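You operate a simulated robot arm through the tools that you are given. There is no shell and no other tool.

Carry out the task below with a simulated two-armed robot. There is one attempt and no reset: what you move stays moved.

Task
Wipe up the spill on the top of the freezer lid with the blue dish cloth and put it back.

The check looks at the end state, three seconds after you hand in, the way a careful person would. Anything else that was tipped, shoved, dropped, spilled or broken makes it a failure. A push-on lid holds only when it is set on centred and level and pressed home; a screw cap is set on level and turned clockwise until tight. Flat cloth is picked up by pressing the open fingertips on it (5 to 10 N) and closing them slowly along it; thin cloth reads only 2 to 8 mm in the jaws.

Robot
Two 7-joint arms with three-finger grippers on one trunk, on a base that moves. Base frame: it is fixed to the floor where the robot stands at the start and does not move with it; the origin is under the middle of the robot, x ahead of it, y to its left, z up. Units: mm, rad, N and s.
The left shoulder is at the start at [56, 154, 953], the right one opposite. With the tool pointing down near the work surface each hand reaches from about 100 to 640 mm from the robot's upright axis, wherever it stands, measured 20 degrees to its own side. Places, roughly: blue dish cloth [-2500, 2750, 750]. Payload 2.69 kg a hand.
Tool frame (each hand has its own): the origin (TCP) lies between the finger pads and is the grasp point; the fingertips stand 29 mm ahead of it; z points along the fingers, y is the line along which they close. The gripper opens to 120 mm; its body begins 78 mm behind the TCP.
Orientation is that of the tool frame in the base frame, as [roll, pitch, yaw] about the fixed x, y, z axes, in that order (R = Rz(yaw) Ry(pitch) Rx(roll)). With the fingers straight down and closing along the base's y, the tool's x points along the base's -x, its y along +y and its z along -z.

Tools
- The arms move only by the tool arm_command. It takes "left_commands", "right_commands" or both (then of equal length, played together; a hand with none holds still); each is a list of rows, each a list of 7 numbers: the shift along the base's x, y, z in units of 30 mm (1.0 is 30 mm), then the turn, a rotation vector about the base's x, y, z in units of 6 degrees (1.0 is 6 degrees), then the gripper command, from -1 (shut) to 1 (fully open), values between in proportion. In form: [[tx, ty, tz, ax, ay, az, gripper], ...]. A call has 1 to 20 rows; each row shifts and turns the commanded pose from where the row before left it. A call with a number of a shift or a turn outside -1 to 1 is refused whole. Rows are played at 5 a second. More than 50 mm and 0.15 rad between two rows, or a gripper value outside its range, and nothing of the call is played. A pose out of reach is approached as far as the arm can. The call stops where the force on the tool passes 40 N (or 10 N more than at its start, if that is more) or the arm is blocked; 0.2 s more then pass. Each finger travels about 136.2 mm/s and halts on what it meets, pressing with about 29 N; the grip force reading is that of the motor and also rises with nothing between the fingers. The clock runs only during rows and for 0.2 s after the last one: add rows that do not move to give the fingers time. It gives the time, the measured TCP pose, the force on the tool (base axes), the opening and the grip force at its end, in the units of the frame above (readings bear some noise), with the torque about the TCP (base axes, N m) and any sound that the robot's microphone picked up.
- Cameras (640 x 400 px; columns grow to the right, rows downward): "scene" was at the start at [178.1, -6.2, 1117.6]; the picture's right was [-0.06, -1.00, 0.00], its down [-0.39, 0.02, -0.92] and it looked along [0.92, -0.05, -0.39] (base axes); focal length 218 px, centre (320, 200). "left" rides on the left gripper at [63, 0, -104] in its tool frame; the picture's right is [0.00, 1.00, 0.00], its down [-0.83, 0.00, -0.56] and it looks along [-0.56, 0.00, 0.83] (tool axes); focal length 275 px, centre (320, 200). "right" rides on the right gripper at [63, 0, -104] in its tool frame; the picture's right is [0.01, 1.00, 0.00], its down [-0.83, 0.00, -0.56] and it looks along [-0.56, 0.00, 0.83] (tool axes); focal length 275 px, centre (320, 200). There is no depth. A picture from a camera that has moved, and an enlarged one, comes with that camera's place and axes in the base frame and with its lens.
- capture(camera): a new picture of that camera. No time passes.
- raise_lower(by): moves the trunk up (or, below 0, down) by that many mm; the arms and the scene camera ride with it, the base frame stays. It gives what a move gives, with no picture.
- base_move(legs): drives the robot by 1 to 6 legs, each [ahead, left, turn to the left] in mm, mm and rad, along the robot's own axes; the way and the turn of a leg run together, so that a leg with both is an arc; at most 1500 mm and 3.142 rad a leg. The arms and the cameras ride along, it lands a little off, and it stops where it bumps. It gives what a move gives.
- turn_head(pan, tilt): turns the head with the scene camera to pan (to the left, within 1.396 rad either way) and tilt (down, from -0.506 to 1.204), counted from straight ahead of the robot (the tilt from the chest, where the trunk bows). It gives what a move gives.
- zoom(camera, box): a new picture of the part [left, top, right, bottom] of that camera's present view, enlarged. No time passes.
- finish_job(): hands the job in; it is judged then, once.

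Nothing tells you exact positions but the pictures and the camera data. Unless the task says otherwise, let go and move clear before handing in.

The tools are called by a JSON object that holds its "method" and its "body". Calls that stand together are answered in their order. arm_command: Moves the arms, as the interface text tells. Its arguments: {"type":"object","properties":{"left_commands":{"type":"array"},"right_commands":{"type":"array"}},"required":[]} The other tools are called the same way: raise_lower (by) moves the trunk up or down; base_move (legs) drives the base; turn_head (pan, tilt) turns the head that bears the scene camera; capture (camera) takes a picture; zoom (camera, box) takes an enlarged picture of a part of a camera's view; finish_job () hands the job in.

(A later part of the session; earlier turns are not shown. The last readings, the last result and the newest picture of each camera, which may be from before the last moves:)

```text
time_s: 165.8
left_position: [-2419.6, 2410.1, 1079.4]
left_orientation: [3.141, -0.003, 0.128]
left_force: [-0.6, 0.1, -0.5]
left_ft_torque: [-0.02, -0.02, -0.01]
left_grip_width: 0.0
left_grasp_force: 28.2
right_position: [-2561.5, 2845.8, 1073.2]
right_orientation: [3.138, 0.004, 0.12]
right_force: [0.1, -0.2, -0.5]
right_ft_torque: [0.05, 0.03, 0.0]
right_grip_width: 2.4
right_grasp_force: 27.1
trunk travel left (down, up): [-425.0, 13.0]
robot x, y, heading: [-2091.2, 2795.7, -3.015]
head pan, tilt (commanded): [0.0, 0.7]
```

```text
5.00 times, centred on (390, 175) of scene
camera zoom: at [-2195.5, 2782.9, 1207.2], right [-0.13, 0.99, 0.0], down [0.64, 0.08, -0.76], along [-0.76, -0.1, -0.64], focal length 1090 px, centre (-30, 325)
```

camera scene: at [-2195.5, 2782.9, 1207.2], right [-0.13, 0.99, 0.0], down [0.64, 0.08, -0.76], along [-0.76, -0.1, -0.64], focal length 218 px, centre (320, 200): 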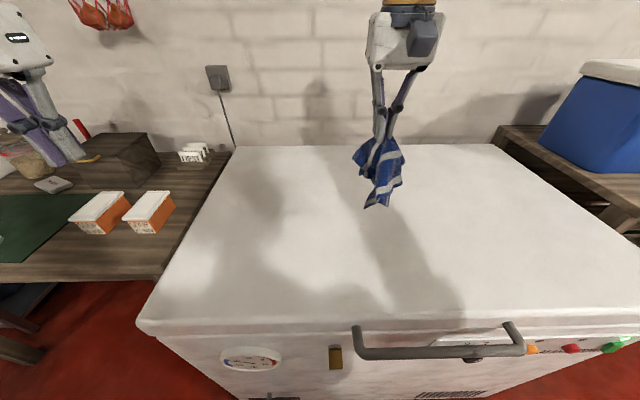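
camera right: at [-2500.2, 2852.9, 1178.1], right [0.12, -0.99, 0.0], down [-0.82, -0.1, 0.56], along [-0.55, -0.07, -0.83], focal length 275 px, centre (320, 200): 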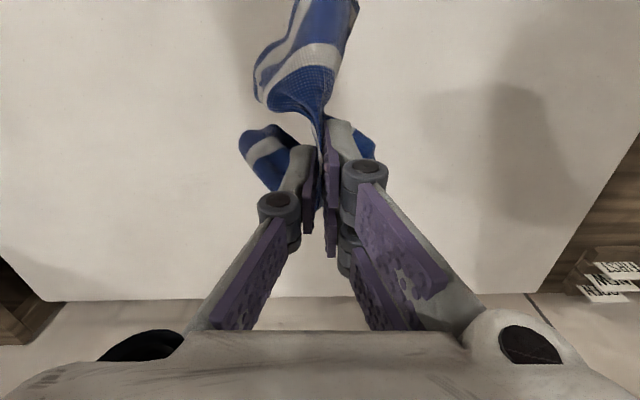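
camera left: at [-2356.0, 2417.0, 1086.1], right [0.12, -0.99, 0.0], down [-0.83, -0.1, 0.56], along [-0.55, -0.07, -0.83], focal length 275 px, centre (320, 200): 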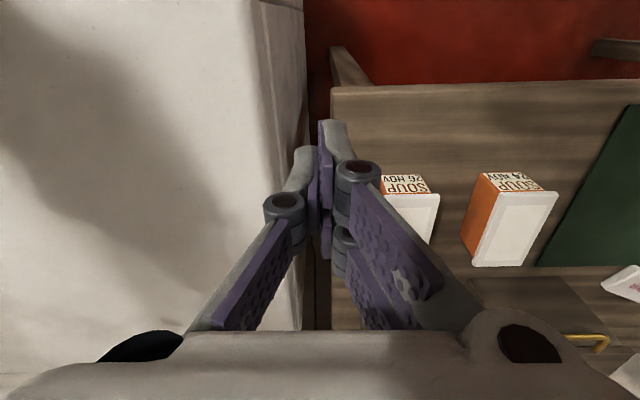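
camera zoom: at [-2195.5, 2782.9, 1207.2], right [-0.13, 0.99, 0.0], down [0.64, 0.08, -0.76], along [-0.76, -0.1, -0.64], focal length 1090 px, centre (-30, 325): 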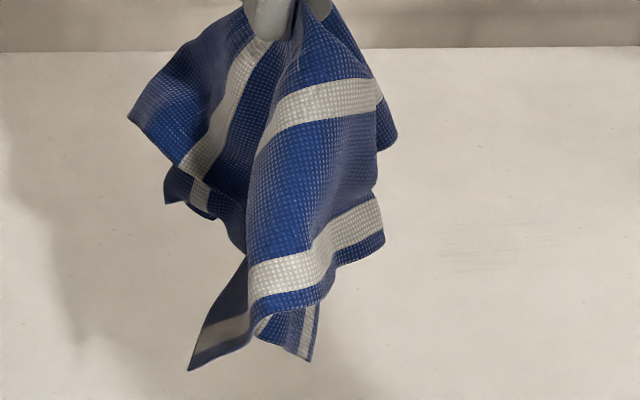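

The lid is clean; only hair-thin marks are barely visible. To lay the cloth nicely I'll step back 95 mm so its hanging near edge comes to where it lay before, then lower while moving the hand away so the near half trails flat.

{"method": "base_move", "body": {"legs": [[-95, 10, 0]]}}

{"method": "arm_command", "body": {"right_commands": [[0, 0, -0.7, 0, 0, 0, -1], [0, 0, -0.7, 0, 0, 0, -1], [0, 0, 0, 0, 0, 0, -1], [0, 0, 0, 0, 0, 0, -1]]}}

{"method": "capture", "body": {"camera": "scene"}}

{"method": "zoom", "body": {"camera": "scene", "box": [320, 150, 480, 250]}}

```text
time_s: 166.9
left_position: [-2322.1, 2411.9, 1080.4]
left_orientation: [-3.141, 0.0, 0.128]
left_force: [1.2, -0.5, 0.4]
left_ft_torque: [-0.01, -0.01, 0.01]
left_grip_width: 0.0
left_grasp_force: 29.0
right_position: [-2464.8, 2846.4, 1074.8]
right_orientation: [3.14, 0.007, 0.119]
right_force: [0.7, -0.1, 1.1]
right_ft_torque: [0.03, 0.03, 0.02]
right_grip_width: 2.2
right_grasp_force: 27.7
trunk travel left (down, up): [-425.0, 13.0]
robot x, y, heading: [-1996.3, 2798.6, -3.016]
head pan, tilt (commanded): [0.0, 0.7]
```

```text
time_s: 167.9
left_position: [-2324.5, 2412.6, 1080.8]
left_orientation: [-3.141, 0.0, 0.129]
left_force: [-0.4, -0.1, -0.5]
left_ft_torque: [-0.03, 0.01, -0.01]
left_grip_width: 0.0
left_grasp_force: 28.4
right_position: [-2466.5, 2846.4, 1033.2]
right_orientation: [3.14, 0.008, 0.118]
right_force: [-0.3, -0.6, -0.9]
right_ft_torque: [0.01, 0.0, -0.01]
right_grip_width: 3.1
right_grasp_force: 32.3
trunk travel left (down, up): [-425.0, 13.0]
robot x, y, heading: [-1995.7, 2800.0, -3.012]
head pan, tilt (commanded): [0.0, 0.7]
```

```text
taken
camera scene: at [-2099.6, 2785.0, 1207.3], right [-0.13, 0.99, 0.0], down [0.64, 0.08, -0.76], along [-0.76, -0.1, -0.64], focal length 218 px, centre (320, 200)
```

scene: 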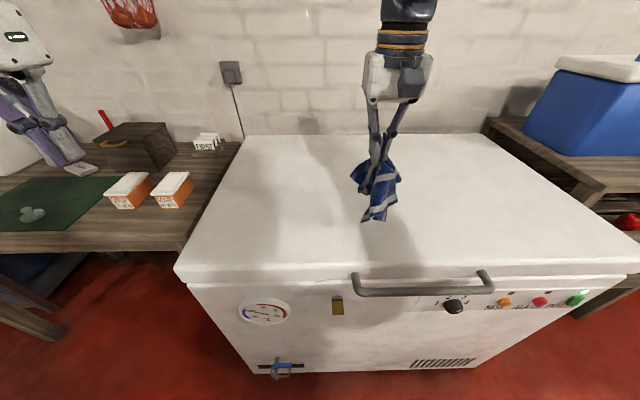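

```text
4.00 times, centred on (400, 200) of scene
camera zoom: at [-2099.6, 2785.0, 1207.3], right [-0.13, 0.99, 0.0], down [0.64, 0.08, -0.76], along [-0.76, -0.1, -0.64], focal length 872 px, centre (0, 200)
```

zoom: 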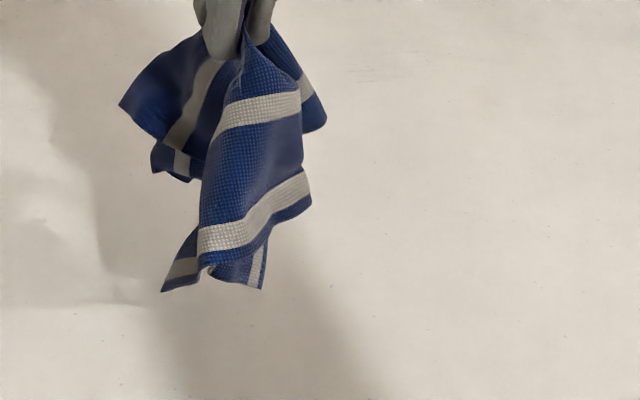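

The lowest corner is just touching the lid. I'll lower while moving away from me so the near half lays out toward me.

{"method": "arm_command", "body": {"right_commands": [[-0.2, 0, -0.4, 0, 0, 0, -1], [-0.25, 0, -0.4, 0, 0, 0, -1], [-0.27, -0.02, -0.4, 0, 0, 0, -1], [-0.28, -0.02, -0.4, 0, 0, 0, -1], [-0.28, -0.02, -0.4, 0, 0, 0, -1], [-0.28, -0.02, -0.4, 0, 0, 0, -1], [0, 0, 0, 0, 0, 0, -1]]}}

{"method": "zoom", "body": {"camera": "scene", "box": [300, 130, 480, 243]}}

```text
time_s: 169.5
left_position: [-2323.2, 2412.8, 1081.8]
left_orientation: [-3.141, 0.0, 0.129]
left_force: [-0.3, 0.6, -0.1]
left_ft_torque: [0.0, 0.03, -0.02]
left_grip_width: 0.0
left_grasp_force: 28.3
right_position: [-2512.5, 2845.3, 961.1]
right_orientation: [3.141, 0.007, 0.118]
right_force: [1.0, -0.6, -0.9]
right_ft_torque: [0.07, 0.01, -0.03]
right_grip_width: 3.5
right_grasp_force: 32.1
trunk travel left (down, up): [-425.0, 13.0]
robot x, y, heading: [-1998.0, 2797.2, -3.016]
head pan, tilt (commanded): [0.0, 0.7]
```

```text
3.54 times, centred on (390, 186) of scene
camera zoom: at [-2099.4, 2785.0, 1207.4], right [-0.13, 0.99, 0.0], down [0.64, 0.08, -0.77], along [-0.76, -0.1, -0.64], focal length 772 px, centre (72, 248)
```

zoom: 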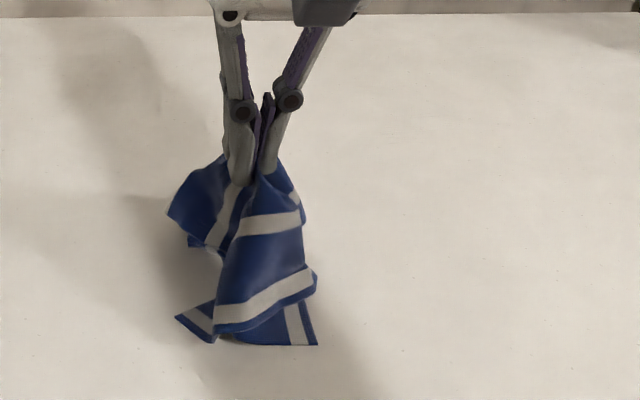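

{"method": "arm_command", "body": {"right_commands": [[-0.35, -0.02, -0.35, 0, 0, 0, -1], [-0.35, -0.02, -0.35, 0, 0, 0, -1], [-0.35, -0.02, -0.35, 0, 0, 0, -1], [-0.35, -0.02, -0.35, 0, 0, 0, -1], [-0.35, -0.02, -0.35, 0, 0, 0, -1], [-0.3, -0.02, -0.3, 0, 0, 0, -1], [-0.2, 0, -0.2, 0, 0, 0, -1], [0, 0, 0, 0, 0, 0, -1]]}}

{"method": "zoom", "body": {"camera": "scene", "box": [300, 130, 480, 243]}}

{"method": "capture", "body": {"camera": "right"}}

```text
time_s: 171.3
left_position: [-2322.8, 2411.6, 1079.7]
left_orientation: [-3.141, 0.001, 0.13]
left_force: [0.5, -0.4, -0.6]
left_ft_torque: [-0.01, 0.02, 0.0]
left_grip_width: 0.2
left_grasp_force: 28.0
right_position: [-2569.6, 2842.9, 892.1]
right_orientation: [3.139, 0.007, 0.118]
right_force: [1.0, 1.0, 1.9]
right_ft_torque: [0.1, 0.04, 0.02]
right_grip_width: 2.1
right_grasp_force: 29.5
right hand out of reach, approached as far as the arm can: row 6, 7
trunk travel left (down, up): [-425.0, 13.0]
robot x, y, heading: [-1994.6, 2797.8, -3.023]
head pan, tilt (commanded): [0.0, 0.7]
```

```text
3.54 times, centred on (390, 186) of scene
camera zoom: at [-2099.6, 2785.0, 1207.3], right [-0.13, 0.99, 0.0], down [0.64, 0.08, -0.76], along [-0.76, -0.1, -0.64], focal length 772 px, centre (72, 248)
```

zoom: 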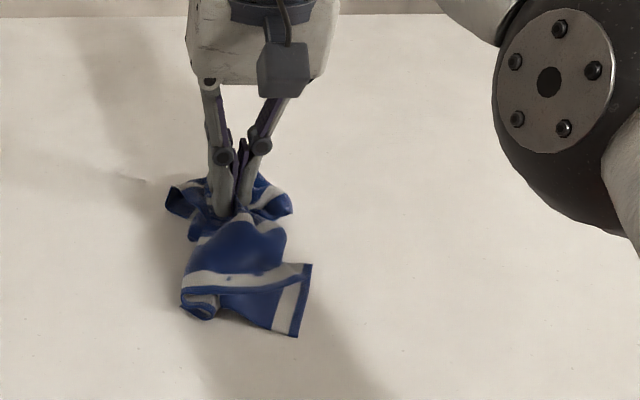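

```text
taken
camera right: at [-2509.0, 2851.1, 997.0], right [0.12, -0.99, 0.0], down [-0.82, -0.1, 0.56], along [-0.56, -0.07, -0.83], focal length 275 px, centre (320, 200)
```

right: 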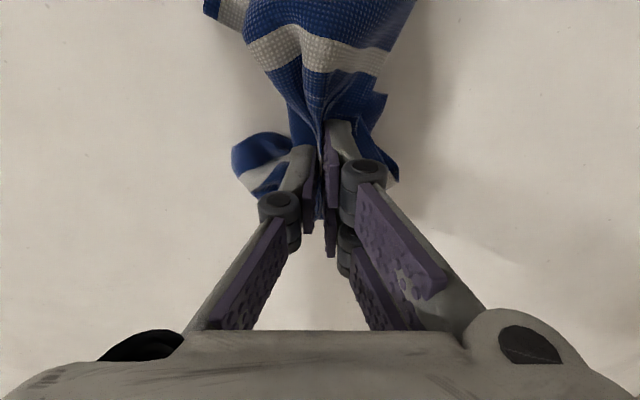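

The near half is laid toward me. I'll lower to the lid and open the fingers slowly against it to spread the fold sideways.

{"method": "arm_command", "body": {"right_commands": [[0.2, 0, -0.2, 0, 0, 0, -1], [0.1, 0, -0.2, 0, 0, 0, -1], [0, 0, -0.1, 0, 0, 0, -1], [0, 0, 0, 0, 0, 0, -1]]}}

{"method": "arm_command", "body": {"right_commands": [[0, 0, -0.07, 0, 0, 0, -1], [0, 0, 0, 0, 0, 0, -1]]}}

```text
time_s: 172.3
left_position: [-2322.4, 2411.6, 1082.5]
left_orientation: [-3.142, 0.001, 0.131]
left_force: [0.3, 0.2, 0.1]
left_ft_torque: [0.02, 0.02, -0.01]
left_grip_width: 0.1
left_grasp_force: 28.7
right_position: [-2562.8, 2843.5, 881.2]
right_orientation: [3.141, 0.013, 0.119]
right_force: [-2.9, -1.0, 19.0]
right_ft_torque: [-0.03, 0.03, 0.0]
right_grip_width: 2.2
right_grasp_force: 28.1
trunk travel left (down, up): [-425.0, 13.0]
robot x, y, heading: [-1994.5, 2798.6, -3.013]
head pan, tilt (commanded): [0.0, 0.7]
```

```text
time_s: 172.9
left_position: [-2321.5, 2412.0, 1083.4]
left_orientation: [-3.141, 0.004, 0.129]
left_force: [-0.3, 0.2, 0.8]
left_ft_torque: [0.0, -0.02, -0.01]
left_grip_width: 0.0
left_grasp_force: 29.1
right_position: [-2561.3, 2841.9, 880.6]
right_orientation: [3.139, 0.017, 0.119]
right_force: [-3.8, -0.7, 33.8]
right_ft_torque: [0.02, -0.02, -0.02]
right_grip_width: 2.3
right_grasp_force: 26.7
trunk travel left (down, up): [-425.0, 13.0]
robot x, y, heading: [-1995.5, 2799.2, -3.014]
head pan, tilt (commanded): [0.0, 0.7]
```

{"method": "arm_command", "body": {"right_commands": [[0, 0, 0.1, 0, 0, 0, -1], [0, 0, 0, 0, 0, 0, -0.9], [0, 0, 0, 0, 0, 0, -0.8], [0, 0, 0, 0, 0, 0, -0.7], [0, 0, 0, 0, 0, 0, -0.6], [0, 0, 0, 0, 0, 0, -0.5], [0, 0, 0, 0, 0, 0, -0.4], [0, 0, 0, 0, 0, 0, -0.3], [0, 0, 0, 0, 0, 0, -0.2], [0, 0, 0, 0, 0, 0, -0.1], [0, 0, 0, 0, 0, 0, 0.0], [0, 0, 0, 0, 0, 0, 0.1], [0, 0, 0, 0, 0, 0, 0.1]]}}

{"method": "zoom", "body": {"camera": "scene", "box": [300, 130, 480, 243]}}

{"method": "capture", "body": {"camera": "right"}}

```text
time_s: 175.7
left_position: [-2322.0, 2411.7, 1081.3]
left_orientation: [-3.141, 0.0, 0.128]
left_force: [-0.3, 0.9, 0.0]
left_ft_torque: [0.06, 0.0, 0.02]
left_grip_width: 0.1
left_grasp_force: 28.1
right_position: [-2560.3, 2843.8, 879.2]
right_orientation: [3.14, 0.007, 0.119]
right_force: [0.1, 2.3, 4.5]
right_ft_torque: [-0.07, -0.04, 0.03]
right_grip_width: 67.7
right_grasp_force: 0.2
trunk travel left (down, up): [-425.0, 13.0]
robot x, y, heading: [-1995.2, 2795.5, -3.015]
head pan, tilt (commanded): [0.0, 0.7]
```

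```text
3.54 times, centred on (390, 186) of scene
camera zoom: at [-2099.4, 2785.2, 1207.4], right [-0.13, 0.99, 0.0], down [0.64, 0.08, -0.77], along [-0.76, -0.1, -0.64], focal length 772 px, centre (72, 248)
```

zoom: 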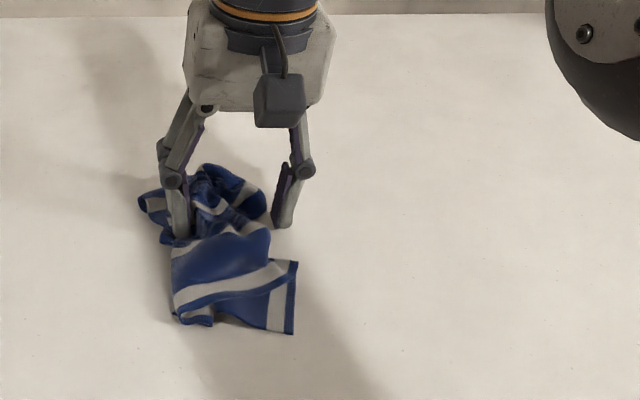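

```text
taken
camera right: at [-2499.9, 2851.0, 982.9], right [0.12, -0.99, 0.0], down [-0.82, -0.1, 0.56], along [-0.56, -0.07, -0.83], focal length 275 px, centre (320, 200)
```

right: 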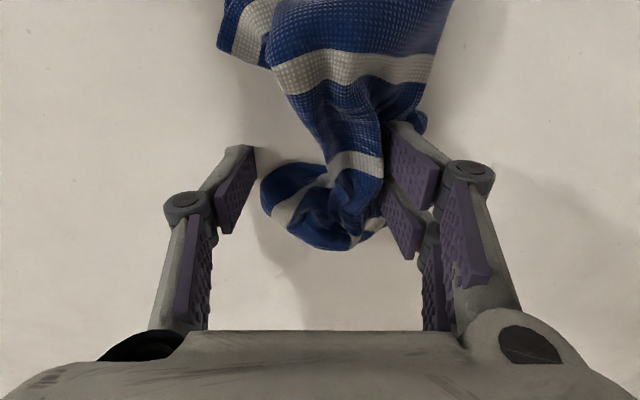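

The cloth is released. I'll raise the hand clear and look at how it lies.

{"method": "arm_command", "body": {"right_commands": [[0, 0, 0.8, 0, 0, 0, 0.1], [0, 0, 0.8, 0, 0, 0, 0.1], [0, 0, 0.8, 0, 0, 0, 0.1], [0.1, 0.5, 0.8, 0, 0, 0, 0.1], [0.1, 0.8, 0, 0, 0, 0, 0.1], [0.1, 0.8, 0, 0, 0, 0, 0.1], [0, 0.8, 0, 0, 0, 0, 0.1], [0, 0.8, 0, 0, 0, 0, 0.1], [0, 0, 0, 0, 0, 0, 0.1]]}}

{"method": "capture", "body": {"camera": "scene"}}

{"method": "zoom", "body": {"camera": "scene", "box": [290, 130, 450, 230]}}

{"method": "capture", "body": {"camera": "right"}}

```text
time_s: 177.7
left_position: [-2323.3, 2412.1, 1080.6]
left_orientation: [-3.142, 0.0, 0.129]
left_force: [-0.4, 0.0, 0.4]
left_ft_torque: [0.02, 0.02, -0.01]
left_grip_width: 0.2
left_grasp_force: 28.9
right_position: [-2552.1, 2954.6, 974.1]
right_orientation: [3.141, 0.007, 0.117]
right_force: [0.5, 0.0, -0.1]
right_ft_torque: [-0.02, -0.03, 0.02]
right_grip_width: 65.8
right_grasp_force: 0.0
trunk travel left (down, up): [-425.0, 13.0]
robot x, y, heading: [-1996.7, 2798.3, -3.02]
head pan, tilt (commanded): [0.0, 0.7]
```

```text
taken
camera scene: at [-2099.7, 2784.8, 1207.3], right [-0.13, 0.99, 0.0], down [0.64, 0.08, -0.76], along [-0.76, -0.1, -0.64], focal length 218 px, centre (320, 200)
```

scene: 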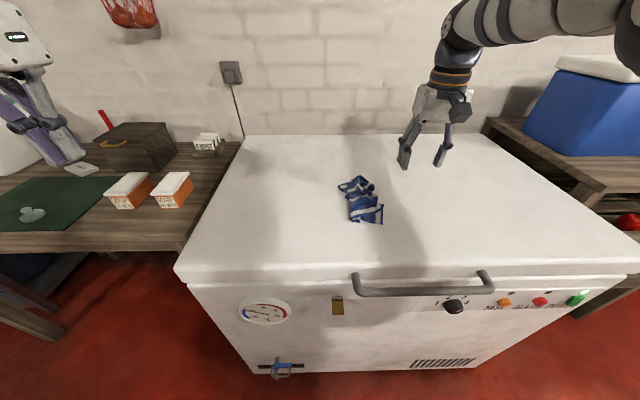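

```text
4.00 times, centred on (370, 180) of scene
camera zoom: at [-2099.7, 2784.8, 1207.3], right [-0.13, 0.99, 0.0], down [0.64, 0.08, -0.76], along [-0.76, -0.1, -0.64], focal length 872 px, centre (120, 280)
```

zoom: 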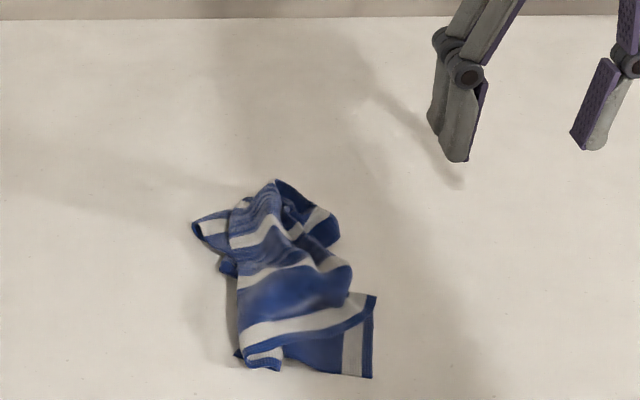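

```text
taken
camera right: at [-2490.2, 2961.9, 1079.2], right [0.12, -0.99, 0.0], down [-0.82, -0.1, 0.56], along [-0.56, -0.07, -0.83], focal length 275 px, centre (320, 200)
```

right: 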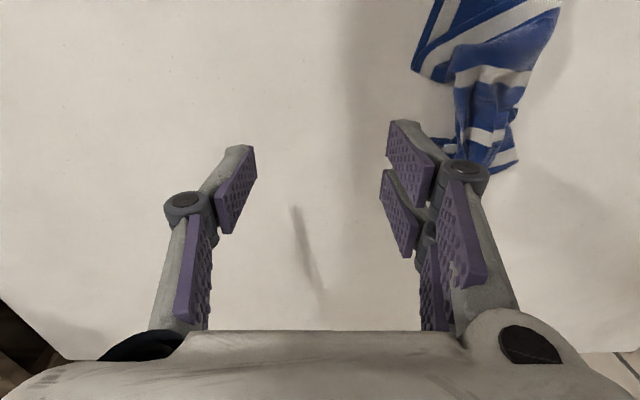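

The cloth lies bunched at the right spot but rumpled. I'd like to spread it: the near-right flap (edge from about (−2454, 2883) to (−2525, 2891)) lies free, so I'll pinch it and pull the cloth out. First, hover above it.

{"method": "arm_command", "body": {"right_commands": [[0.49, -0.57, 0, 0, 0, 0, -0.1], [0.49, -0.57, 0, 0, 0, 0, -0.3], [0.49, -0.57, 0, 0, 0, 0, -0.3], [0.49, -0.57, 0, 0, 0, 0, -0.3], [0.49, -0.57, 0, 0, 0, 0, -0.3], [0, 0, -0.8, 0, 0, 0, -0.3], [0, 0, 0, 0, 0, 0, -0.3]]}}

{"method": "capture", "body": {"camera": "right"}}

{"method": "zoom", "body": {"camera": "scene", "box": [290, 130, 450, 230]}}

```text
time_s: 179.3
left_position: [-2323.6, 2412.8, 1080.2]
left_orientation: [-3.141, -0.001, 0.128]
left_force: [-0.6, 0.1, 0.7]
left_ft_torque: [-0.02, 0.04, 0.02]
left_grip_width: 0.1
left_grasp_force: 28.4
right_position: [-2478.2, 2868.0, 949.7]
right_orientation: [3.139, 0.008, 0.12]
right_force: [0.0, 0.4, -1.0]
right_ft_torque: [0.0, 0.03, 0.03]
right_grip_width: 41.8
right_grasp_force: 0.1
trunk travel left (down, up): [-425.0, 13.0]
robot x, y, heading: [-1993.6, 2796.9, -3.014]
head pan, tilt (commanded): [0.0, 0.7]
```

```text
taken
camera right: at [-2417.1, 2876.4, 1054.7], right [0.12, -0.99, 0.0], down [-0.82, -0.1, 0.56], along [-0.56, -0.07, -0.83], focal length 275 px, centre (320, 200)
```

right: 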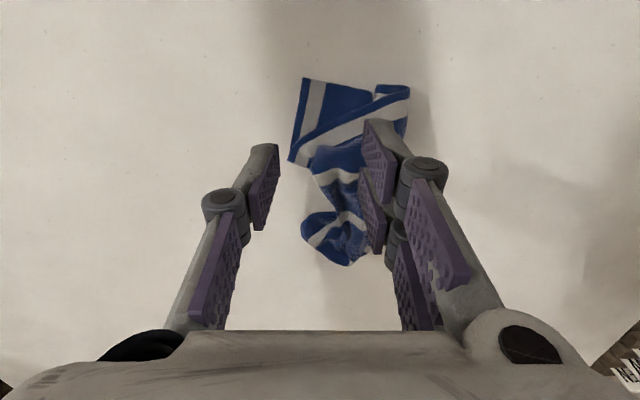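

```text
4.00 times, centred on (370, 180) of scene
camera zoom: at [-2099.3, 2785.0, 1207.4], right [-0.13, 0.99, 0.0], down [0.64, 0.08, -0.77], along [-0.76, -0.1, -0.64], focal length 872 px, centre (120, 280)
```

zoom: 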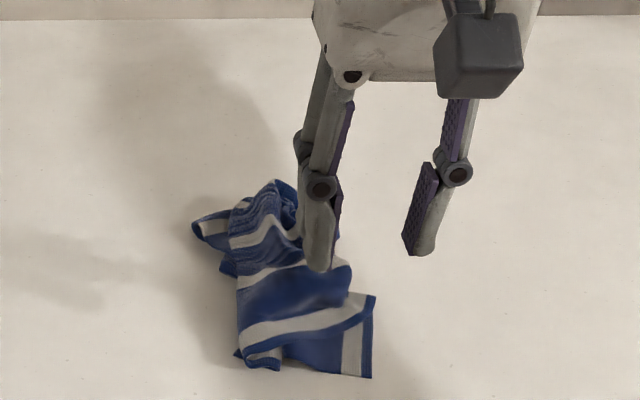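

{"method": "arm_command", "body": {"right_commands": [[0, 0, -0.8, 0, 0, 0, -0.6], [0, 0, -0.7, 0, 0, 0, -0.6], [0, 0, -0.5, 0, 0, 0, -0.6], [0, 0, -0.2, 0, 0, 0, -0.6], [0, 0, 0, 0, 0, 0, -0.6]]}}

{"method": "arm_command", "body": {"right_commands": [[0, 0, -0.1, 0, 0, 0, -0.6], [0, 0, -0.07, 0, 0, 0, -0.6], [0, 0, 0, 0, 0, 0, -0.6]]}}

{"method": "capture", "body": {"camera": "right"}}

```text
time_s: 180.5
left_position: [-2322.7, 2412.0, 1080.0]
left_orientation: [3.141, 0.0, 0.13]
left_force: [-0.5, -0.1, 0.0]
left_ft_torque: [0.0, 0.01, 0.01]
left_grip_width: 0.0
left_grasp_force: 28.1
right_position: [-2480.7, 2869.8, 884.5]
right_orientation: [3.139, 0.009, 0.12]
right_force: [-0.6, 0.4, 0.7]
right_ft_torque: [0.01, 0.02, 0.0]
right_grip_width: 23.8
right_grasp_force: 0.0
trunk travel left (down, up): [-425.0, 13.0]
robot x, y, heading: [-1998.9, 2798.7, -3.015]
head pan, tilt (commanded): [0.0, 0.7]
```

```text
time_s: 181.3
left_position: [-2322.3, 2412.5, 1080.8]
left_orientation: [3.141, -0.001, 0.128]
left_force: [0.1, -0.1, 0.9]
left_ft_torque: [0.0, -0.05, 0.01]
left_grip_width: 0.0
left_grasp_force: 28.5
right_position: [-2479.1, 2868.3, 879.8]
right_orientation: [3.14, 0.01, 0.12]
right_force: [-0.6, -1.4, 5.0]
right_ft_torque: [-0.13, 0.06, -0.03]
right_grip_width: 24.1
right_grasp_force: 0.1
trunk travel left (down, up): [-425.0, 13.0]
robot x, y, heading: [-1996.6, 2797.4, -3.019]
head pan, tilt (commanded): [0.0, 0.7]
```

```text
taken
camera right: at [-2417.1, 2876.6, 984.7], right [0.12, -0.99, 0.0], down [-0.82, -0.1, 0.56], along [-0.56, -0.07, -0.83], focal length 275 px, centre (320, 200)
```

right: 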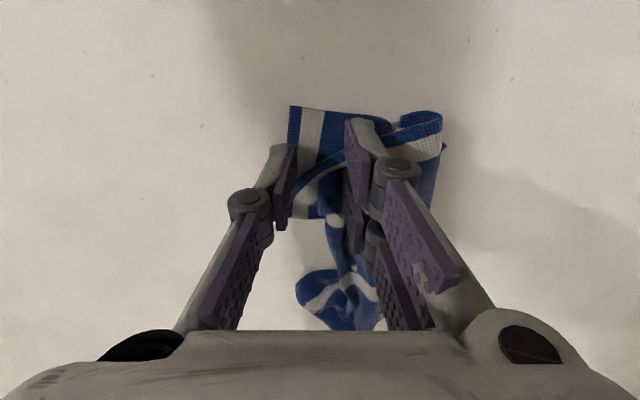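

{"method": "arm_command", "body": {"right_commands": [[0, 0, -0.03, 0, 0, 0, -0.65], [0, 0, 0, 0, 0, 0, -0.7], [0, 0, 0, 0, 0, 0, -0.75], [0, 0, 0, 0, 0, 0, -0.8], [0, 0, 0, 0, 0, 0, -0.85], [0, 0, 0, 0, 0, 0, -0.9], [0, 0, 0, 0, 0, 0, -0.95], [0, 0, 0, 0, 0, 0, -1], [0, 0, 0, 0, 0, 0, -1], [0, 0, 0, 0, 0, 0, -1]]}}

{"method": "capture", "body": {"camera": "right"}}

```text
time_s: 183.5
left_position: [-2322.2, 2412.5, 1080.0]
left_orientation: [-3.142, 0.0, 0.129]
left_force: [-0.1, 0.5, 0.5]
left_ft_torque: [-0.04, -0.01, 0.0]
left_grip_width: 0.1
left_grasp_force: 28.0
right_position: [-2479.1, 2869.0, 878.4]
right_orientation: [3.141, 0.007, 0.119]
right_force: [0.0, -0.2, 1.7]
right_ft_torque: [-0.03, 0.03, 0.01]
right_grip_width: 0.0
right_grasp_force: 28.7
trunk travel left (down, up): [-425.0, 13.0]
robot x, y, heading: [-1993.8, 2801.5, -3.016]
head pan, tilt (commanded): [0.0, 0.7]
```

```text
taken
camera right: at [-2417.1, 2876.7, 983.0], right [0.12, -0.99, 0.0], down [-0.82, -0.1, 0.56], along [-0.56, -0.07, -0.83], focal length 275 px, centre (320, 200)
```

right: 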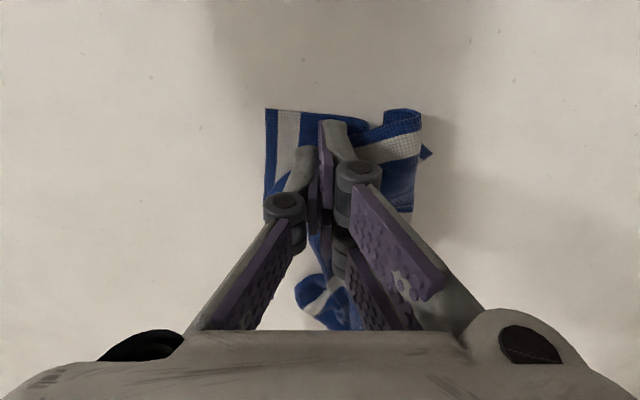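

The pinch slipped off (width 0), though the flap was dragged a little to the right. I'll reopen a bit wider, press firmer (about 10 N) and try again.

{"method": "arm_command", "body": {"right_commands": [[0, 0, 0.4, 0, 0, 0, -1], [0.1, 0.2, 0, 0, 0, 0, -0.6], [0.1, 0.0, 0, 0, 0, 0, -0.35], [0, 0, 0, 0, 0, 0, -0.35], [0, 0, -0.4, 0, 0, 0, -0.35], [0, 0, 0, 0, 0, 0, -0.35]]}}

{"method": "arm_command", "body": {"right_commands": [[0, 0, -0.08, 0, 0, 0, -0.35], [0, 0, 0, 0, 0, 0, -0.35]]}}

{"method": "capture", "body": {"camera": "right"}}

```text
time_s: 184.9
left_position: [-2321.8, 2412.0, 1081.6]
left_orientation: [3.141, -0.001, 0.129]
left_force: [0.2, -0.6, 0.3]
left_ft_torque: [0.02, 0.01, -0.04]
left_grip_width: 0.0
left_grasp_force: 28.3
right_position: [-2474.0, 2874.6, 878.5]
right_orientation: [3.139, 0.009, 0.118]
right_force: [0.7, -0.7, 8.8]
right_ft_torque: [-0.23, -0.01, 0.05]
right_grip_width: 39.5
right_grasp_force: 0.6
trunk travel left (down, up): [-425.0, 13.0]
robot x, y, heading: [-1997.5, 2796.7, -3.016]
head pan, tilt (commanded): [0.0, 0.7]
```

```text
time_s: 185.5
left_position: [-2321.3, 2412.9, 1082.2]
left_orientation: [3.142, 0.001, 0.131]
left_force: [-1.2, 0.5, -0.2]
left_ft_torque: [0.01, -0.02, 0.03]
left_grip_width: 0.0
left_grasp_force: 28.6
right_position: [-2472.4, 2873.1, 879.2]
right_orientation: [3.137, 0.013, 0.119]
right_force: [-0.2, -3.1, 23.0]
right_ft_torque: [-0.67, 0.11, 0.06]
right_grip_width: 42.6
right_grasp_force: 2.1
trunk travel left (down, up): [-425.0, 13.0]
robot x, y, heading: [-1997.5, 2795.0, -3.012]
head pan, tilt (commanded): [0.0, 0.7]
```

```text
taken
camera right: at [-2410.5, 2881.6, 983.1], right [0.12, -0.99, 0.0], down [-0.82, -0.1, 0.57], along [-0.56, -0.07, -0.82], focal length 275 px, centre (320, 200)
```

right: 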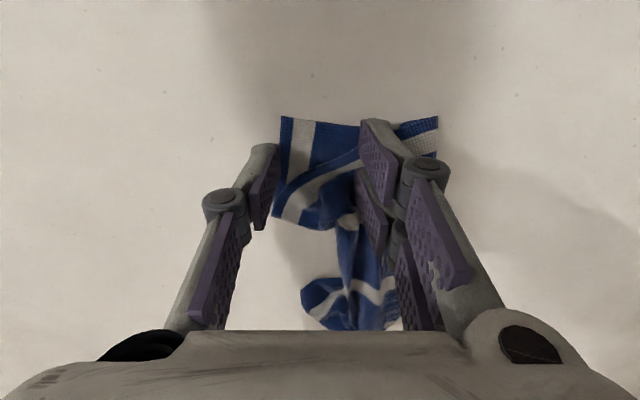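

{"method": "arm_command", "body": {"right_commands": [[0, 0, 0.03, 0, 0, 0, -0.4], [0, 0, 0, 0, 0, 0, -0.5], [0, 0, 0, 0, 0, 0, -0.55], [0, 0, 0, 0, 0, 0, -0.6], [0, 0, 0, 0, 0, 0, -0.65], [0, 0, 0, 0, 0, 0, -0.7], [0, 0, 0, 0, 0, 0, -0.75], [0, 0, 0, 0, 0, 0, -0.8], [0, 0, 0, 0, 0, 0, -0.85], [0, 0, 0, 0, 0, 0, -0.9], [0, 0, 0, 0, 0, 0, -0.95], [0, 0, 0, 0, 0, 0, -1], [0, 0, 0, 0, 0, 0, -1], [0, 0, 0, 0, 0, 0, -1]]}}

{"method": "capture", "body": {"camera": "right"}}

```text
time_s: 188.5
left_position: [-2322.5, 2410.6, 1081.2]
left_orientation: [-3.142, -0.002, 0.131]
left_force: [0.3, 0.2, -0.8]
left_ft_torque: [-0.03, -0.02, 0.02]
left_grip_width: 0.1
left_grasp_force: 28.6
right_position: [-2472.8, 2874.8, 877.3]
right_orientation: [3.14, 0.007, 0.119]
right_force: [1.9, -1.7, 20.2]
right_ft_torque: [-0.17, 0.07, 0.03]
right_grip_width: 2.3
right_grasp_force: 28.3
trunk travel left (down, up): [-425.0, 13.0]
robot x, y, heading: [-1996.7, 2797.6, -3.01]
head pan, tilt (commanded): [0.0, 0.7]
```

```text
taken
camera right: at [-2410.2, 2882.1, 982.2], right [0.12, -0.99, 0.0], down [-0.82, -0.1, 0.56], along [-0.56, -0.07, -0.83], focal length 275 px, centre (320, 200)
```

right: 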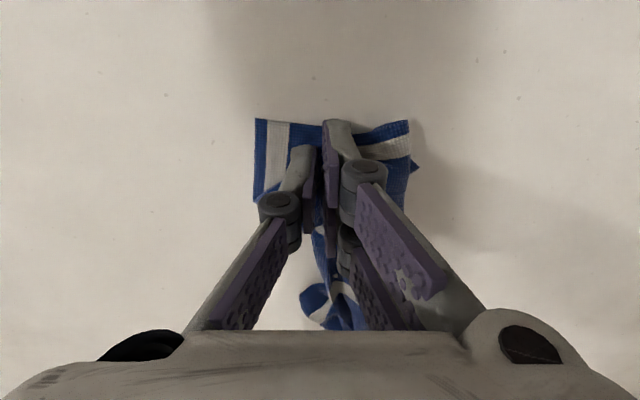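

Width reads 2.3 mm, so a fold is pinched. I'll lift it and see what I have.

{"method": "arm_command", "body": {"right_commands": [[0, 0, 0.5, 0, 0, 0, -1], [0, 0, 0.7, 0, 0, 0, -1], [0, 0, 0.8, 0, 0, 0, -1], [0, 0, 0.8, 0, 0, 0, -1], [0, 0, 0.8, 0, 0, 0, -1], [0, 0, 0.8, 0, 0, 0, -1], [0, 0, 0.8, 0, 0, 0, -1], [0, 0, 0, 0, 0, 0, -1]]}}

{"method": "capture", "body": {"camera": "scene"}}

{"method": "zoom", "body": {"camera": "scene", "box": [290, 110, 450, 210]}}

```text
time_s: 190.3
left_position: [-2323.6, 2412.1, 1081.0]
left_orientation: [-3.141, -0.001, 0.129]
left_force: [0.2, 0.1, 0.0]
left_ft_torque: [-0.02, -0.01, -0.02]
left_grip_width: 0.1
left_grasp_force: 28.5
right_position: [-2474.0, 2874.5, 1033.3]
right_orientation: [3.14, 0.007, 0.118]
right_force: [-0.1, 0.9, 0.0]
right_ft_torque: [-0.01, -0.03, 0.0]
right_grip_width: 2.3
right_grasp_force: 29.3
trunk travel left (down, up): [-425.0, 13.0]
robot x, y, heading: [-1997.0, 2796.0, -3.012]
head pan, tilt (commanded): [0.0, 0.7]
```

```text
taken
camera scene: at [-2099.8, 2785.0, 1207.3], right [-0.13, 0.99, 0.0], down [0.64, 0.08, -0.76], along [-0.76, -0.1, -0.64], focal length 218 px, centre (320, 200)
```

scene: 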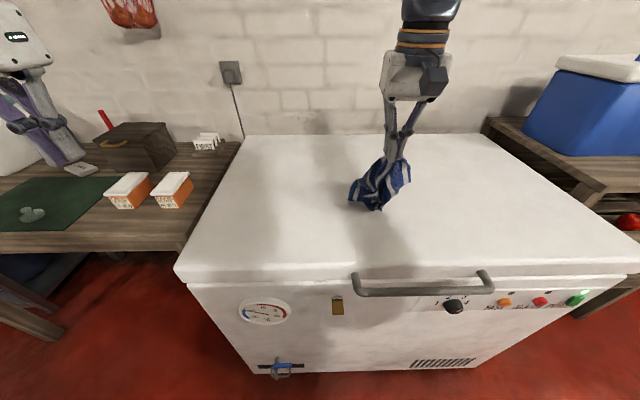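

```text
4.00 times, centred on (370, 160) of scene
camera zoom: at [-2099.8, 2785.0, 1207.3], right [-0.13, 0.99, 0.0], down [0.64, 0.08, -0.76], along [-0.76, -0.1, -0.64], focal length 872 px, centre (120, 360)
```

zoom: 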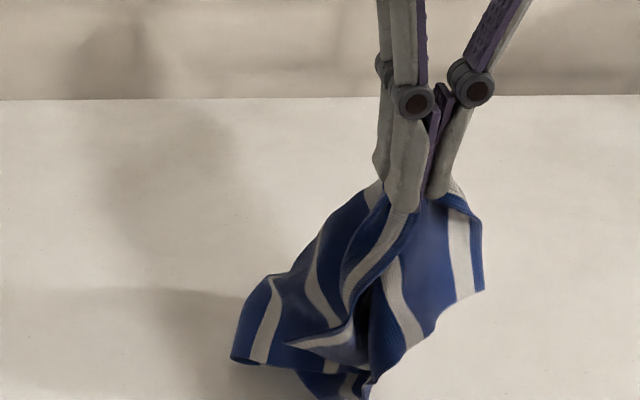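

{"method": "arm_command", "body": {"right_commands": [[0, 0, 0.8, 0, 0, 0, -1], [0, 0, 0.8, 0, 0, 0, -1], [0, 0, 0.8, 0, 0, 0, -1], [0, 0, 0, 0, 0, 0, -1]]}}

{"method": "zoom", "body": {"camera": "scene", "box": [290, 90, 450, 190]}}

{"method": "capture", "body": {"camera": "right"}}

```text
time_s: 191.3
left_position: [-2322.6, 2411.5, 1080.5]
left_orientation: [3.141, -0.001, 0.129]
left_force: [0.2, -0.2, -0.4]
left_ft_torque: [-0.01, -0.01, -0.02]
left_grip_width: 0.2
left_grasp_force: 28.3
right_position: [-2473.0, 2874.4, 1106.1]
right_orientation: [3.139, 0.005, 0.119]
right_force: [0.0, -0.1, -0.5]
right_ft_torque: [0.0, -0.01, 0.0]
right_grip_width: 2.6
right_grasp_force: 29.0
trunk travel left (down, up): [-425.0, 13.0]
robot x, y, heading: [-1995.5, 2797.4, -3.013]
head pan, tilt (commanded): [0.0, 0.7]
```

```text
4.00 times, centred on (370, 140) of scene
camera zoom: at [-2099.8, 2785.1, 1207.3], right [-0.13, 0.99, 0.0], down [0.64, 0.08, -0.76], along [-0.76, -0.1, -0.64], focal length 872 px, centre (120, 440)
```

zoom: 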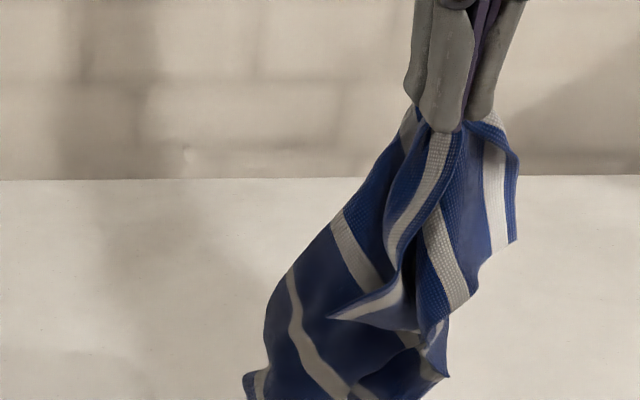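

```text
taken
camera right: at [-2411.5, 2881.9, 1210.0], right [0.12, -0.99, 0.0], down [-0.82, -0.1, 0.56], along [-0.56, -0.07, -0.83], focal length 275 px, centre (320, 200)
```

right: 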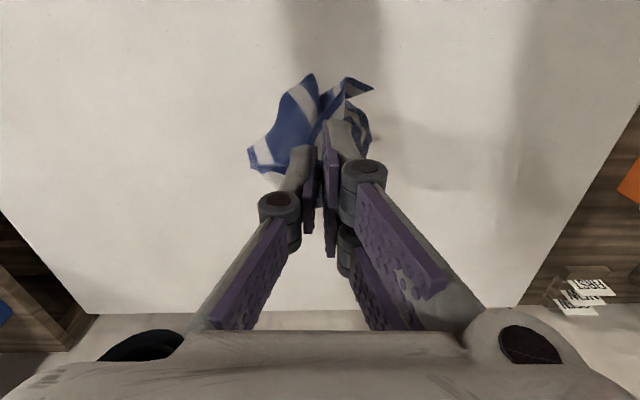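

I hold the cloth near the middle of one striped edge, with the rest hanging freely – ideal for laying it out flat. I'll position so that the free edge hangs at the near line (x ≈ −2440) and then lay it away from me; first move the base forward 60 mm and draw the hand back.

{"method": "arm_command", "body": {"right_commands": [[0.4, -0.1, 0.3, 0, 0, 0, -1], [0.4, -0.1, 0.1, 0, 0, 0, -1], [0.4, -0.1, 0, 0, 0, 0, -1], [0, 0, 0, 0, 0, 0, -1]]}}

{"method": "base_move", "body": {"legs": [[60, 0, 0]]}}

{"method": "capture", "body": {"camera": "scene"}}

```text
time_s: 192.3
left_position: [-2323.0, 2411.5, 1080.6]
left_orientation: [3.14, -0.002, 0.129]
left_force: [0.1, 0.2, -0.2]
left_ft_torque: [0.0, -0.01, -0.03]
left_grip_width: 0.1
left_grasp_force: 28.3
right_position: [-2436.7, 2865.6, 1115.6]
right_orientation: [3.139, 0.008, 0.119]
right_force: [0.5, 0.0, -0.2]
right_ft_torque: [0.02, 0.0, -0.01]
right_grip_width: 2.4
right_grasp_force: 28.8
trunk travel left (down, up): [-425.0, 13.0]
robot x, y, heading: [-1995.2, 2801.1, -3.016]
head pan, tilt (commanded): [0.0, 0.7]
```

```text
time_s: 193.3
left_position: [-2383.5, 2404.0, 1080.3]
left_orientation: [3.14, -0.002, 0.129]
left_force: [-0.1, 0.1, 0.9]
left_ft_torque: [-0.02, -0.03, 0.02]
left_grip_width: 0.0
left_grasp_force: 29.0
right_position: [-2497.5, 2856.8, 1115.6]
right_orientation: [3.139, 0.005, 0.118]
right_force: [-0.8, 0.0, 0.0]
right_ft_torque: [-0.01, -0.02, 0.01]
right_grip_width: 2.3
right_grasp_force: 29.9
trunk travel left (down, up): [-425.0, 13.0]
robot x, y, heading: [-2054.9, 2789.7, -3.022]
head pan, tilt (commanded): [0.0, 0.7]
```

```text
taken
camera scene: at [-2160.1, 2777.4, 1207.3], right [-0.13, 0.99, 0.0], down [0.64, 0.08, -0.76], along [-0.76, -0.1, -0.64], focal length 218 px, centre (320, 200)
```

scene: 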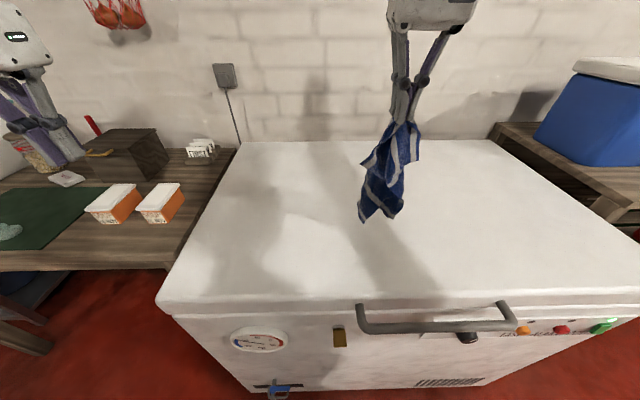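

{"method": "arm_command", "body": {"right_commands": [[0.48, -0.05, 0, 0, 0, 0, -1], [0.48, -0.05, 0, 0, 0, 0, -1], [0.48, -0.05, 0, 0, 0, 0, -1], [0.3, -0.05, 0, 0, 0, 0, -1], [0, 0, 0, 0, 0, 0, -1], [0, 0, 0, 0, 0, 0, -1]]}}

{"method": "capture", "body": {"camera": "scene"}}

{"method": "zoom", "body": {"camera": "scene", "box": [310, 110, 470, 260]}}

```text
time_s: 194.7
left_position: [-2383.4, 2403.3, 1081.8]
left_orientation: [3.141, 0.0, 0.13]
left_force: [0.2, 0.0, 0.8]
left_ft_torque: [0.03, 0.02, -0.01]
left_grip_width: 0.2
left_grasp_force: 28.3
right_position: [-2444.6, 2852.3, 1115.9]
right_orientation: [3.139, 0.005, 0.118]
right_force: [-0.5, 0.2, -0.7]
right_ft_torque: [0.02, -0.01, 0.0]
right_grip_width: 2.2
right_grasp_force: 29.4
trunk travel left (down, up): [-425.0, 13.0]
robot x, y, heading: [-2051.1, 2793.6, -3.015]
head pan, tilt (commanded): [0.0, 0.7]
```

```text
taken
camera scene: at [-2159.2, 2777.6, 1207.3], right [-0.13, 0.99, 0.0], down [0.64, 0.08, -0.76], along [-0.76, -0.1, -0.64], focal length 218 px, centre (320, 200)
```

scene: 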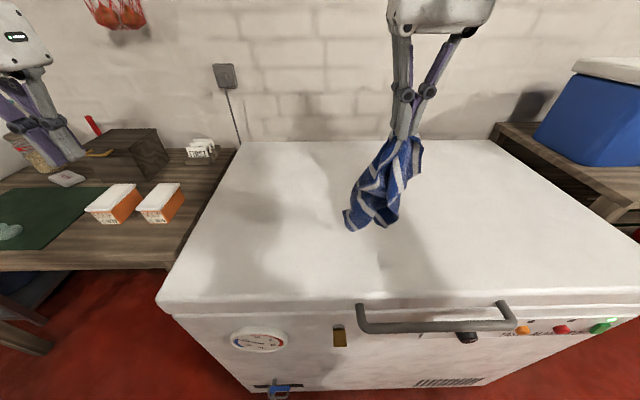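

```text
2.67 times, centred on (390, 185) of scene
camera zoom: at [-2159.2, 2777.6, 1207.3], right [-0.13, 0.99, 0.0], down [0.64, 0.08, -0.76], along [-0.76, -0.1, -0.64], focal length 581 px, centre (133, 240)
```

zoom: 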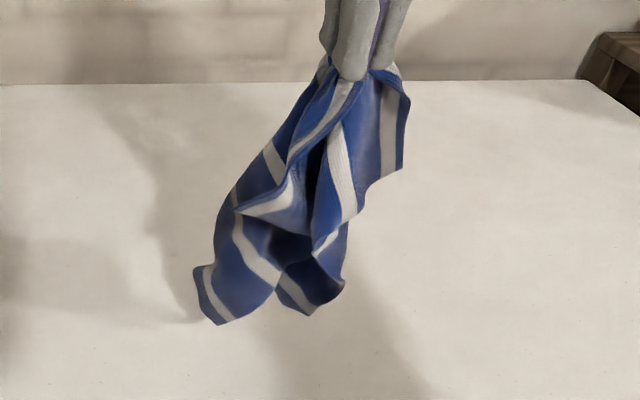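

{"method": "arm_command", "body": {"right_commands": [[0.15, 0, 0.4, 0, 0, 0, -1], [0, 0, 0.3, 0, 0, 0, -1], [0, 0, 0, 0, 0, 0, -1], [0, 0, 0, 0, 0, 0, -1], [0, 0, 0, 0, 0, 0, -1], [0, 0, 0, 0, 0, 0, -1]]}}

{"method": "zoom", "body": {"camera": "scene", "box": [310, 110, 470, 260]}}

```text
time_s: 196.1
left_position: [-2382.0, 2403.5, 1081.4]
left_orientation: [-3.14, 0.0, 0.13]
left_force: [0.3, -0.1, 0.1]
left_ft_torque: [0.01, 0.02, -0.01]
left_grip_width: 0.1
left_grasp_force: 29.1
right_position: [-2439.5, 2851.4, 1136.4]
right_orientation: [3.14, 0.005, 0.119]
right_force: [-0.9, -0.2, -0.9]
right_ft_torque: [0.03, 0.01, 0.01]
right_grip_width: 2.3
right_grasp_force: 29.0
trunk travel left (down, up): [-425.0, 13.0]
robot x, y, heading: [-2055.2, 2790.7, -3.013]
head pan, tilt (commanded): [0.0, 0.7]
```

```text
2.67 times, centred on (390, 185) of scene
camera zoom: at [-2159.2, 2777.5, 1207.3], right [-0.13, 0.99, 0.0], down [0.64, 0.08, -0.76], along [-0.76, -0.1, -0.64], focal length 581 px, centre (133, 240)
```

zoom: 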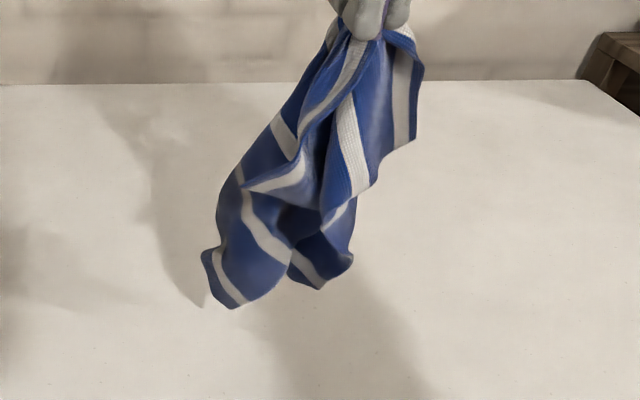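

The cloth hangs freely and settled. I'll lower it until the bottom edge touches near x ≈ −2440, then lay it out along an arc away from me.

{"method": "arm_command", "body": {"right_commands": [[0, 0.1, -0.5, 0, 0, 0, -1], [0, 0.1, -0.5, 0, 0, 0, -1], [0, 0.1, -0.5, 0, 0, 0, -1], [0, 0, -0.5, 0, 0, 0, -1], [0, 0, 0, 0, 0, 0, -1], [0, 0, 0, 0, 0, 0, -1]]}}

{"method": "zoom", "body": {"camera": "scene", "box": [310, 130, 470, 280]}}

```text
time_s: 197.5
left_position: [-2383.0, 2404.6, 1080.6]
left_orientation: [3.141, 0.0, 0.13]
left_force: [0.5, -0.2, -0.5]
left_ft_torque: [0.05, 0.01, -0.05]
left_grip_width: 0.0
left_grasp_force: 28.5
right_position: [-2440.4, 2860.9, 1077.1]
right_orientation: [3.14, 0.007, 0.118]
right_force: [-0.2, -0.6, -0.4]
right_ft_torque: [0.02, -0.01, 0.0]
right_grip_width: 2.3
right_grasp_force: 28.8
trunk travel left (down, up): [-425.0, 13.0]
robot x, y, heading: [-2057.0, 2790.8, -3.017]
head pan, tilt (commanded): [0.0, 0.7]
```

```text
2.67 times, centred on (390, 205) of scene
camera zoom: at [-2159.2, 2777.5, 1207.3], right [-0.13, 0.99, 0.0], down [0.64, 0.08, -0.76], along [-0.76, -0.1, -0.64], focal length 581 px, centre (133, 187)
```

zoom: 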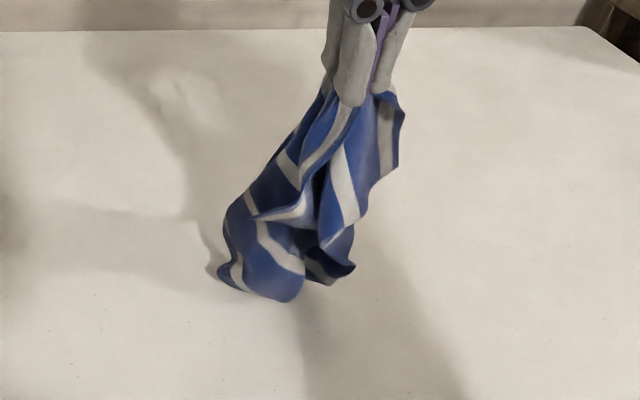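

The bottom edge curled to the far side. I'll lift, step back 50 mm, touch the edge down nearer, and then use the forward motion so it trails toward me.

{"method": "arm_command", "body": {"right_commands": [[0, 0, 0.7, 0, 0, 0, -1], [0, 0, 0.7, 0, 0, 0, -1], [0, 0, 0.1, 0, 0, 0, -1], [0, 0, 0, 0, 0, 0, -1]]}}

{"method": "base_move", "body": {"legs": [[-55, 0, 0]]}}

{"method": "arm_command", "body": {"right_commands": [[0, 0, 0, 0, 0, 0, -1], [0, 0, 0, 0, 0, 0, -1], [0, 0, 0, 0, 0, 0, -1], [0, 0, -0.5, 0, 0, 0, -1], [0, 0, -0.4, 0, 0, 0, -1], [0, 0, 0, 0, 0, 0, -1]]}}

{"method": "capture", "body": {"camera": "scene"}}

{"method": "zoom", "body": {"camera": "scene", "box": [310, 130, 470, 280]}}

```text
time_s: 198.5
left_position: [-2382.1, 2406.1, 1080.4]
left_orientation: [3.141, -0.001, 0.13]
left_force: [-0.1, -0.7, 0.1]
left_ft_torque: [0.02, -0.01, 0.01]
left_grip_width: 0.0
left_grasp_force: 28.7
right_position: [-2439.9, 2861.8, 1122.3]
right_orientation: [3.139, 0.007, 0.119]
right_force: [-1.0, -0.3, -0.1]
right_ft_torque: [-0.01, 0.0, -0.03]
right_grip_width: 2.1
right_grasp_force: 29.0
trunk travel left (down, up): [-425.0, 13.0]
robot x, y, heading: [-2054.5, 2795.3, -3.017]
head pan, tilt (commanded): [0.0, 0.7]
```

```text
time_s: 199.4
left_position: [-2326.7, 2412.4, 1081.3]
left_orientation: [3.141, 0.001, 0.129]
left_force: [-0.2, 0.1, -1.2]
left_ft_torque: [0.01, 0.0, 0.03]
left_grip_width: 0.2
left_grasp_force: 28.3
right_position: [-2384.9, 2866.3, 1124.0]
right_orientation: [3.139, 0.007, 0.12]
right_force: [0.4, 0.1, 0.5]
right_ft_torque: [0.01, 0.02, 0.01]
right_grip_width: 2.3
right_grasp_force: 29.3
trunk travel left (down, up): [-425.0, 13.0]
robot x, y, heading: [-2000.0, 2796.4, -3.018]
head pan, tilt (commanded): [0.0, 0.7]
```

```text
time_s: 200.8
left_position: [-2329.2, 2411.1, 1081.2]
left_orientation: [3.141, 0.0, 0.129]
left_force: [-0.1, -0.5, -0.2]
left_ft_torque: [-0.03, 0.02, 0.0]
left_grip_width: 0.0
left_grasp_force: 28.9
right_position: [-2385.4, 2866.9, 1095.4]
right_orientation: [3.14, 0.007, 0.119]
right_force: [0.6, -0.1, -1.1]
right_ft_torque: [0.04, 0.01, 0.03]
right_grip_width: 2.2
right_grasp_force: 29.3
trunk travel left (down, up): [-425.0, 13.0]
robot x, y, heading: [-2003.0, 2794.7, -3.007]
head pan, tilt (commanded): [0.0, 0.7]
```

```text
taken
camera scene: at [-2104.8, 2784.4, 1207.3], right [-0.13, 0.99, 0.0], down [0.64, 0.08, -0.76], along [-0.76, -0.1, -0.64], focal length 218 px, centre (320, 200)
```

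scene: 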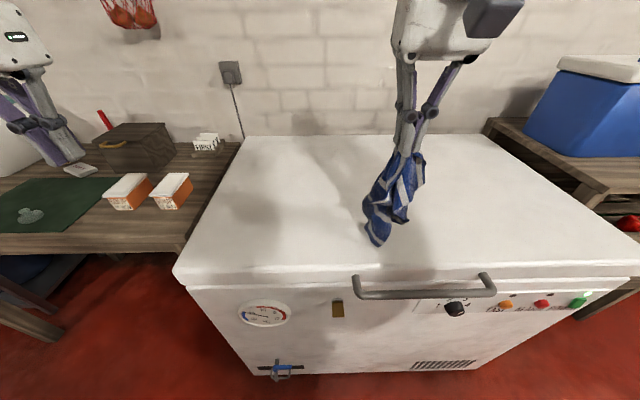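

```text
2.67 times, centred on (390, 205) of scene
camera zoom: at [-2104.8, 2784.4, 1207.3], right [-0.13, 0.99, 0.0], down [0.64, 0.08, -0.76], along [-0.76, -0.1, -0.64], focal length 581 px, centre (133, 187)
```

zoom: 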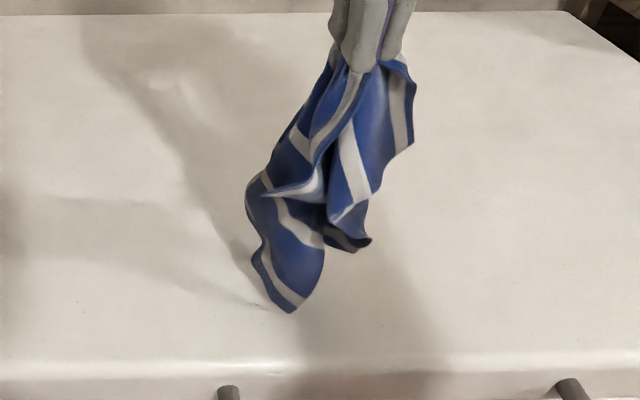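

Now the lower edge hangs nearer to me (≈ x −2390). I'll let it touch and start moving away while lowering.

{"method": "arm_command", "body": {"right_commands": [[-0.2, 0, -0.3, 0, 0, 0, -1], [-0.4, 0, -0.3, 0, 0, 0, -1], [-0.5, 0, -0.2, 0, 0, 0, -1], [-0.5, 0, -0.2, 0, 0, 0, -1], [-0.5, 0, -0.2, 0, 0, 0, -1], [0, 0, 0, 0, 0, 0, -1]]}}

{"method": "zoom", "body": {"camera": "scene", "box": [310, 130, 470, 280]}}

```text
time_s: 202.2
left_position: [-2327.4, 2411.3, 1080.3]
left_orientation: [-3.141, 0.0, 0.129]
left_force: [0.0, -0.4, 0.7]
left_ft_torque: [-0.02, 0.0, -0.02]
left_grip_width: 0.2
left_grasp_force: 28.7
right_position: [-2448.0, 2867.4, 1059.1]
right_orientation: [3.14, 0.007, 0.118]
right_force: [0.3, 0.1, -0.7]
right_ft_torque: [0.0, -0.01, -0.02]
right_grip_width: 2.3
right_grasp_force: 28.9
trunk travel left (down, up): [-425.0, 13.0]
robot x, y, heading: [-1997.5, 2800.8, -3.015]
head pan, tilt (commanded): [0.0, 0.7]
```

```text
2.67 times, centred on (390, 205) of scene
camera zoom: at [-2104.6, 2784.4, 1207.4], right [-0.13, 0.99, 0.0], down [0.64, 0.08, -0.77], along [-0.76, -0.1, -0.64], focal length 581 px, centre (133, 187)
```

zoom: 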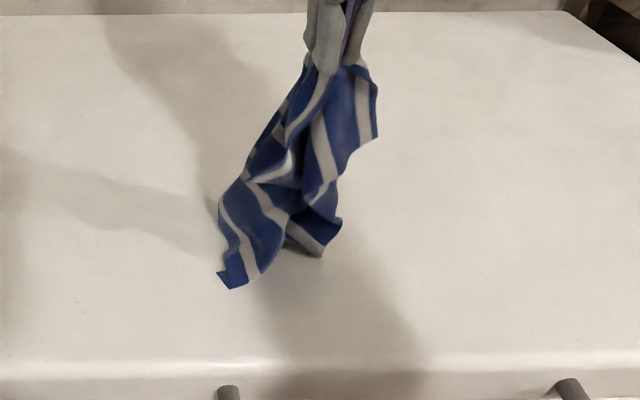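

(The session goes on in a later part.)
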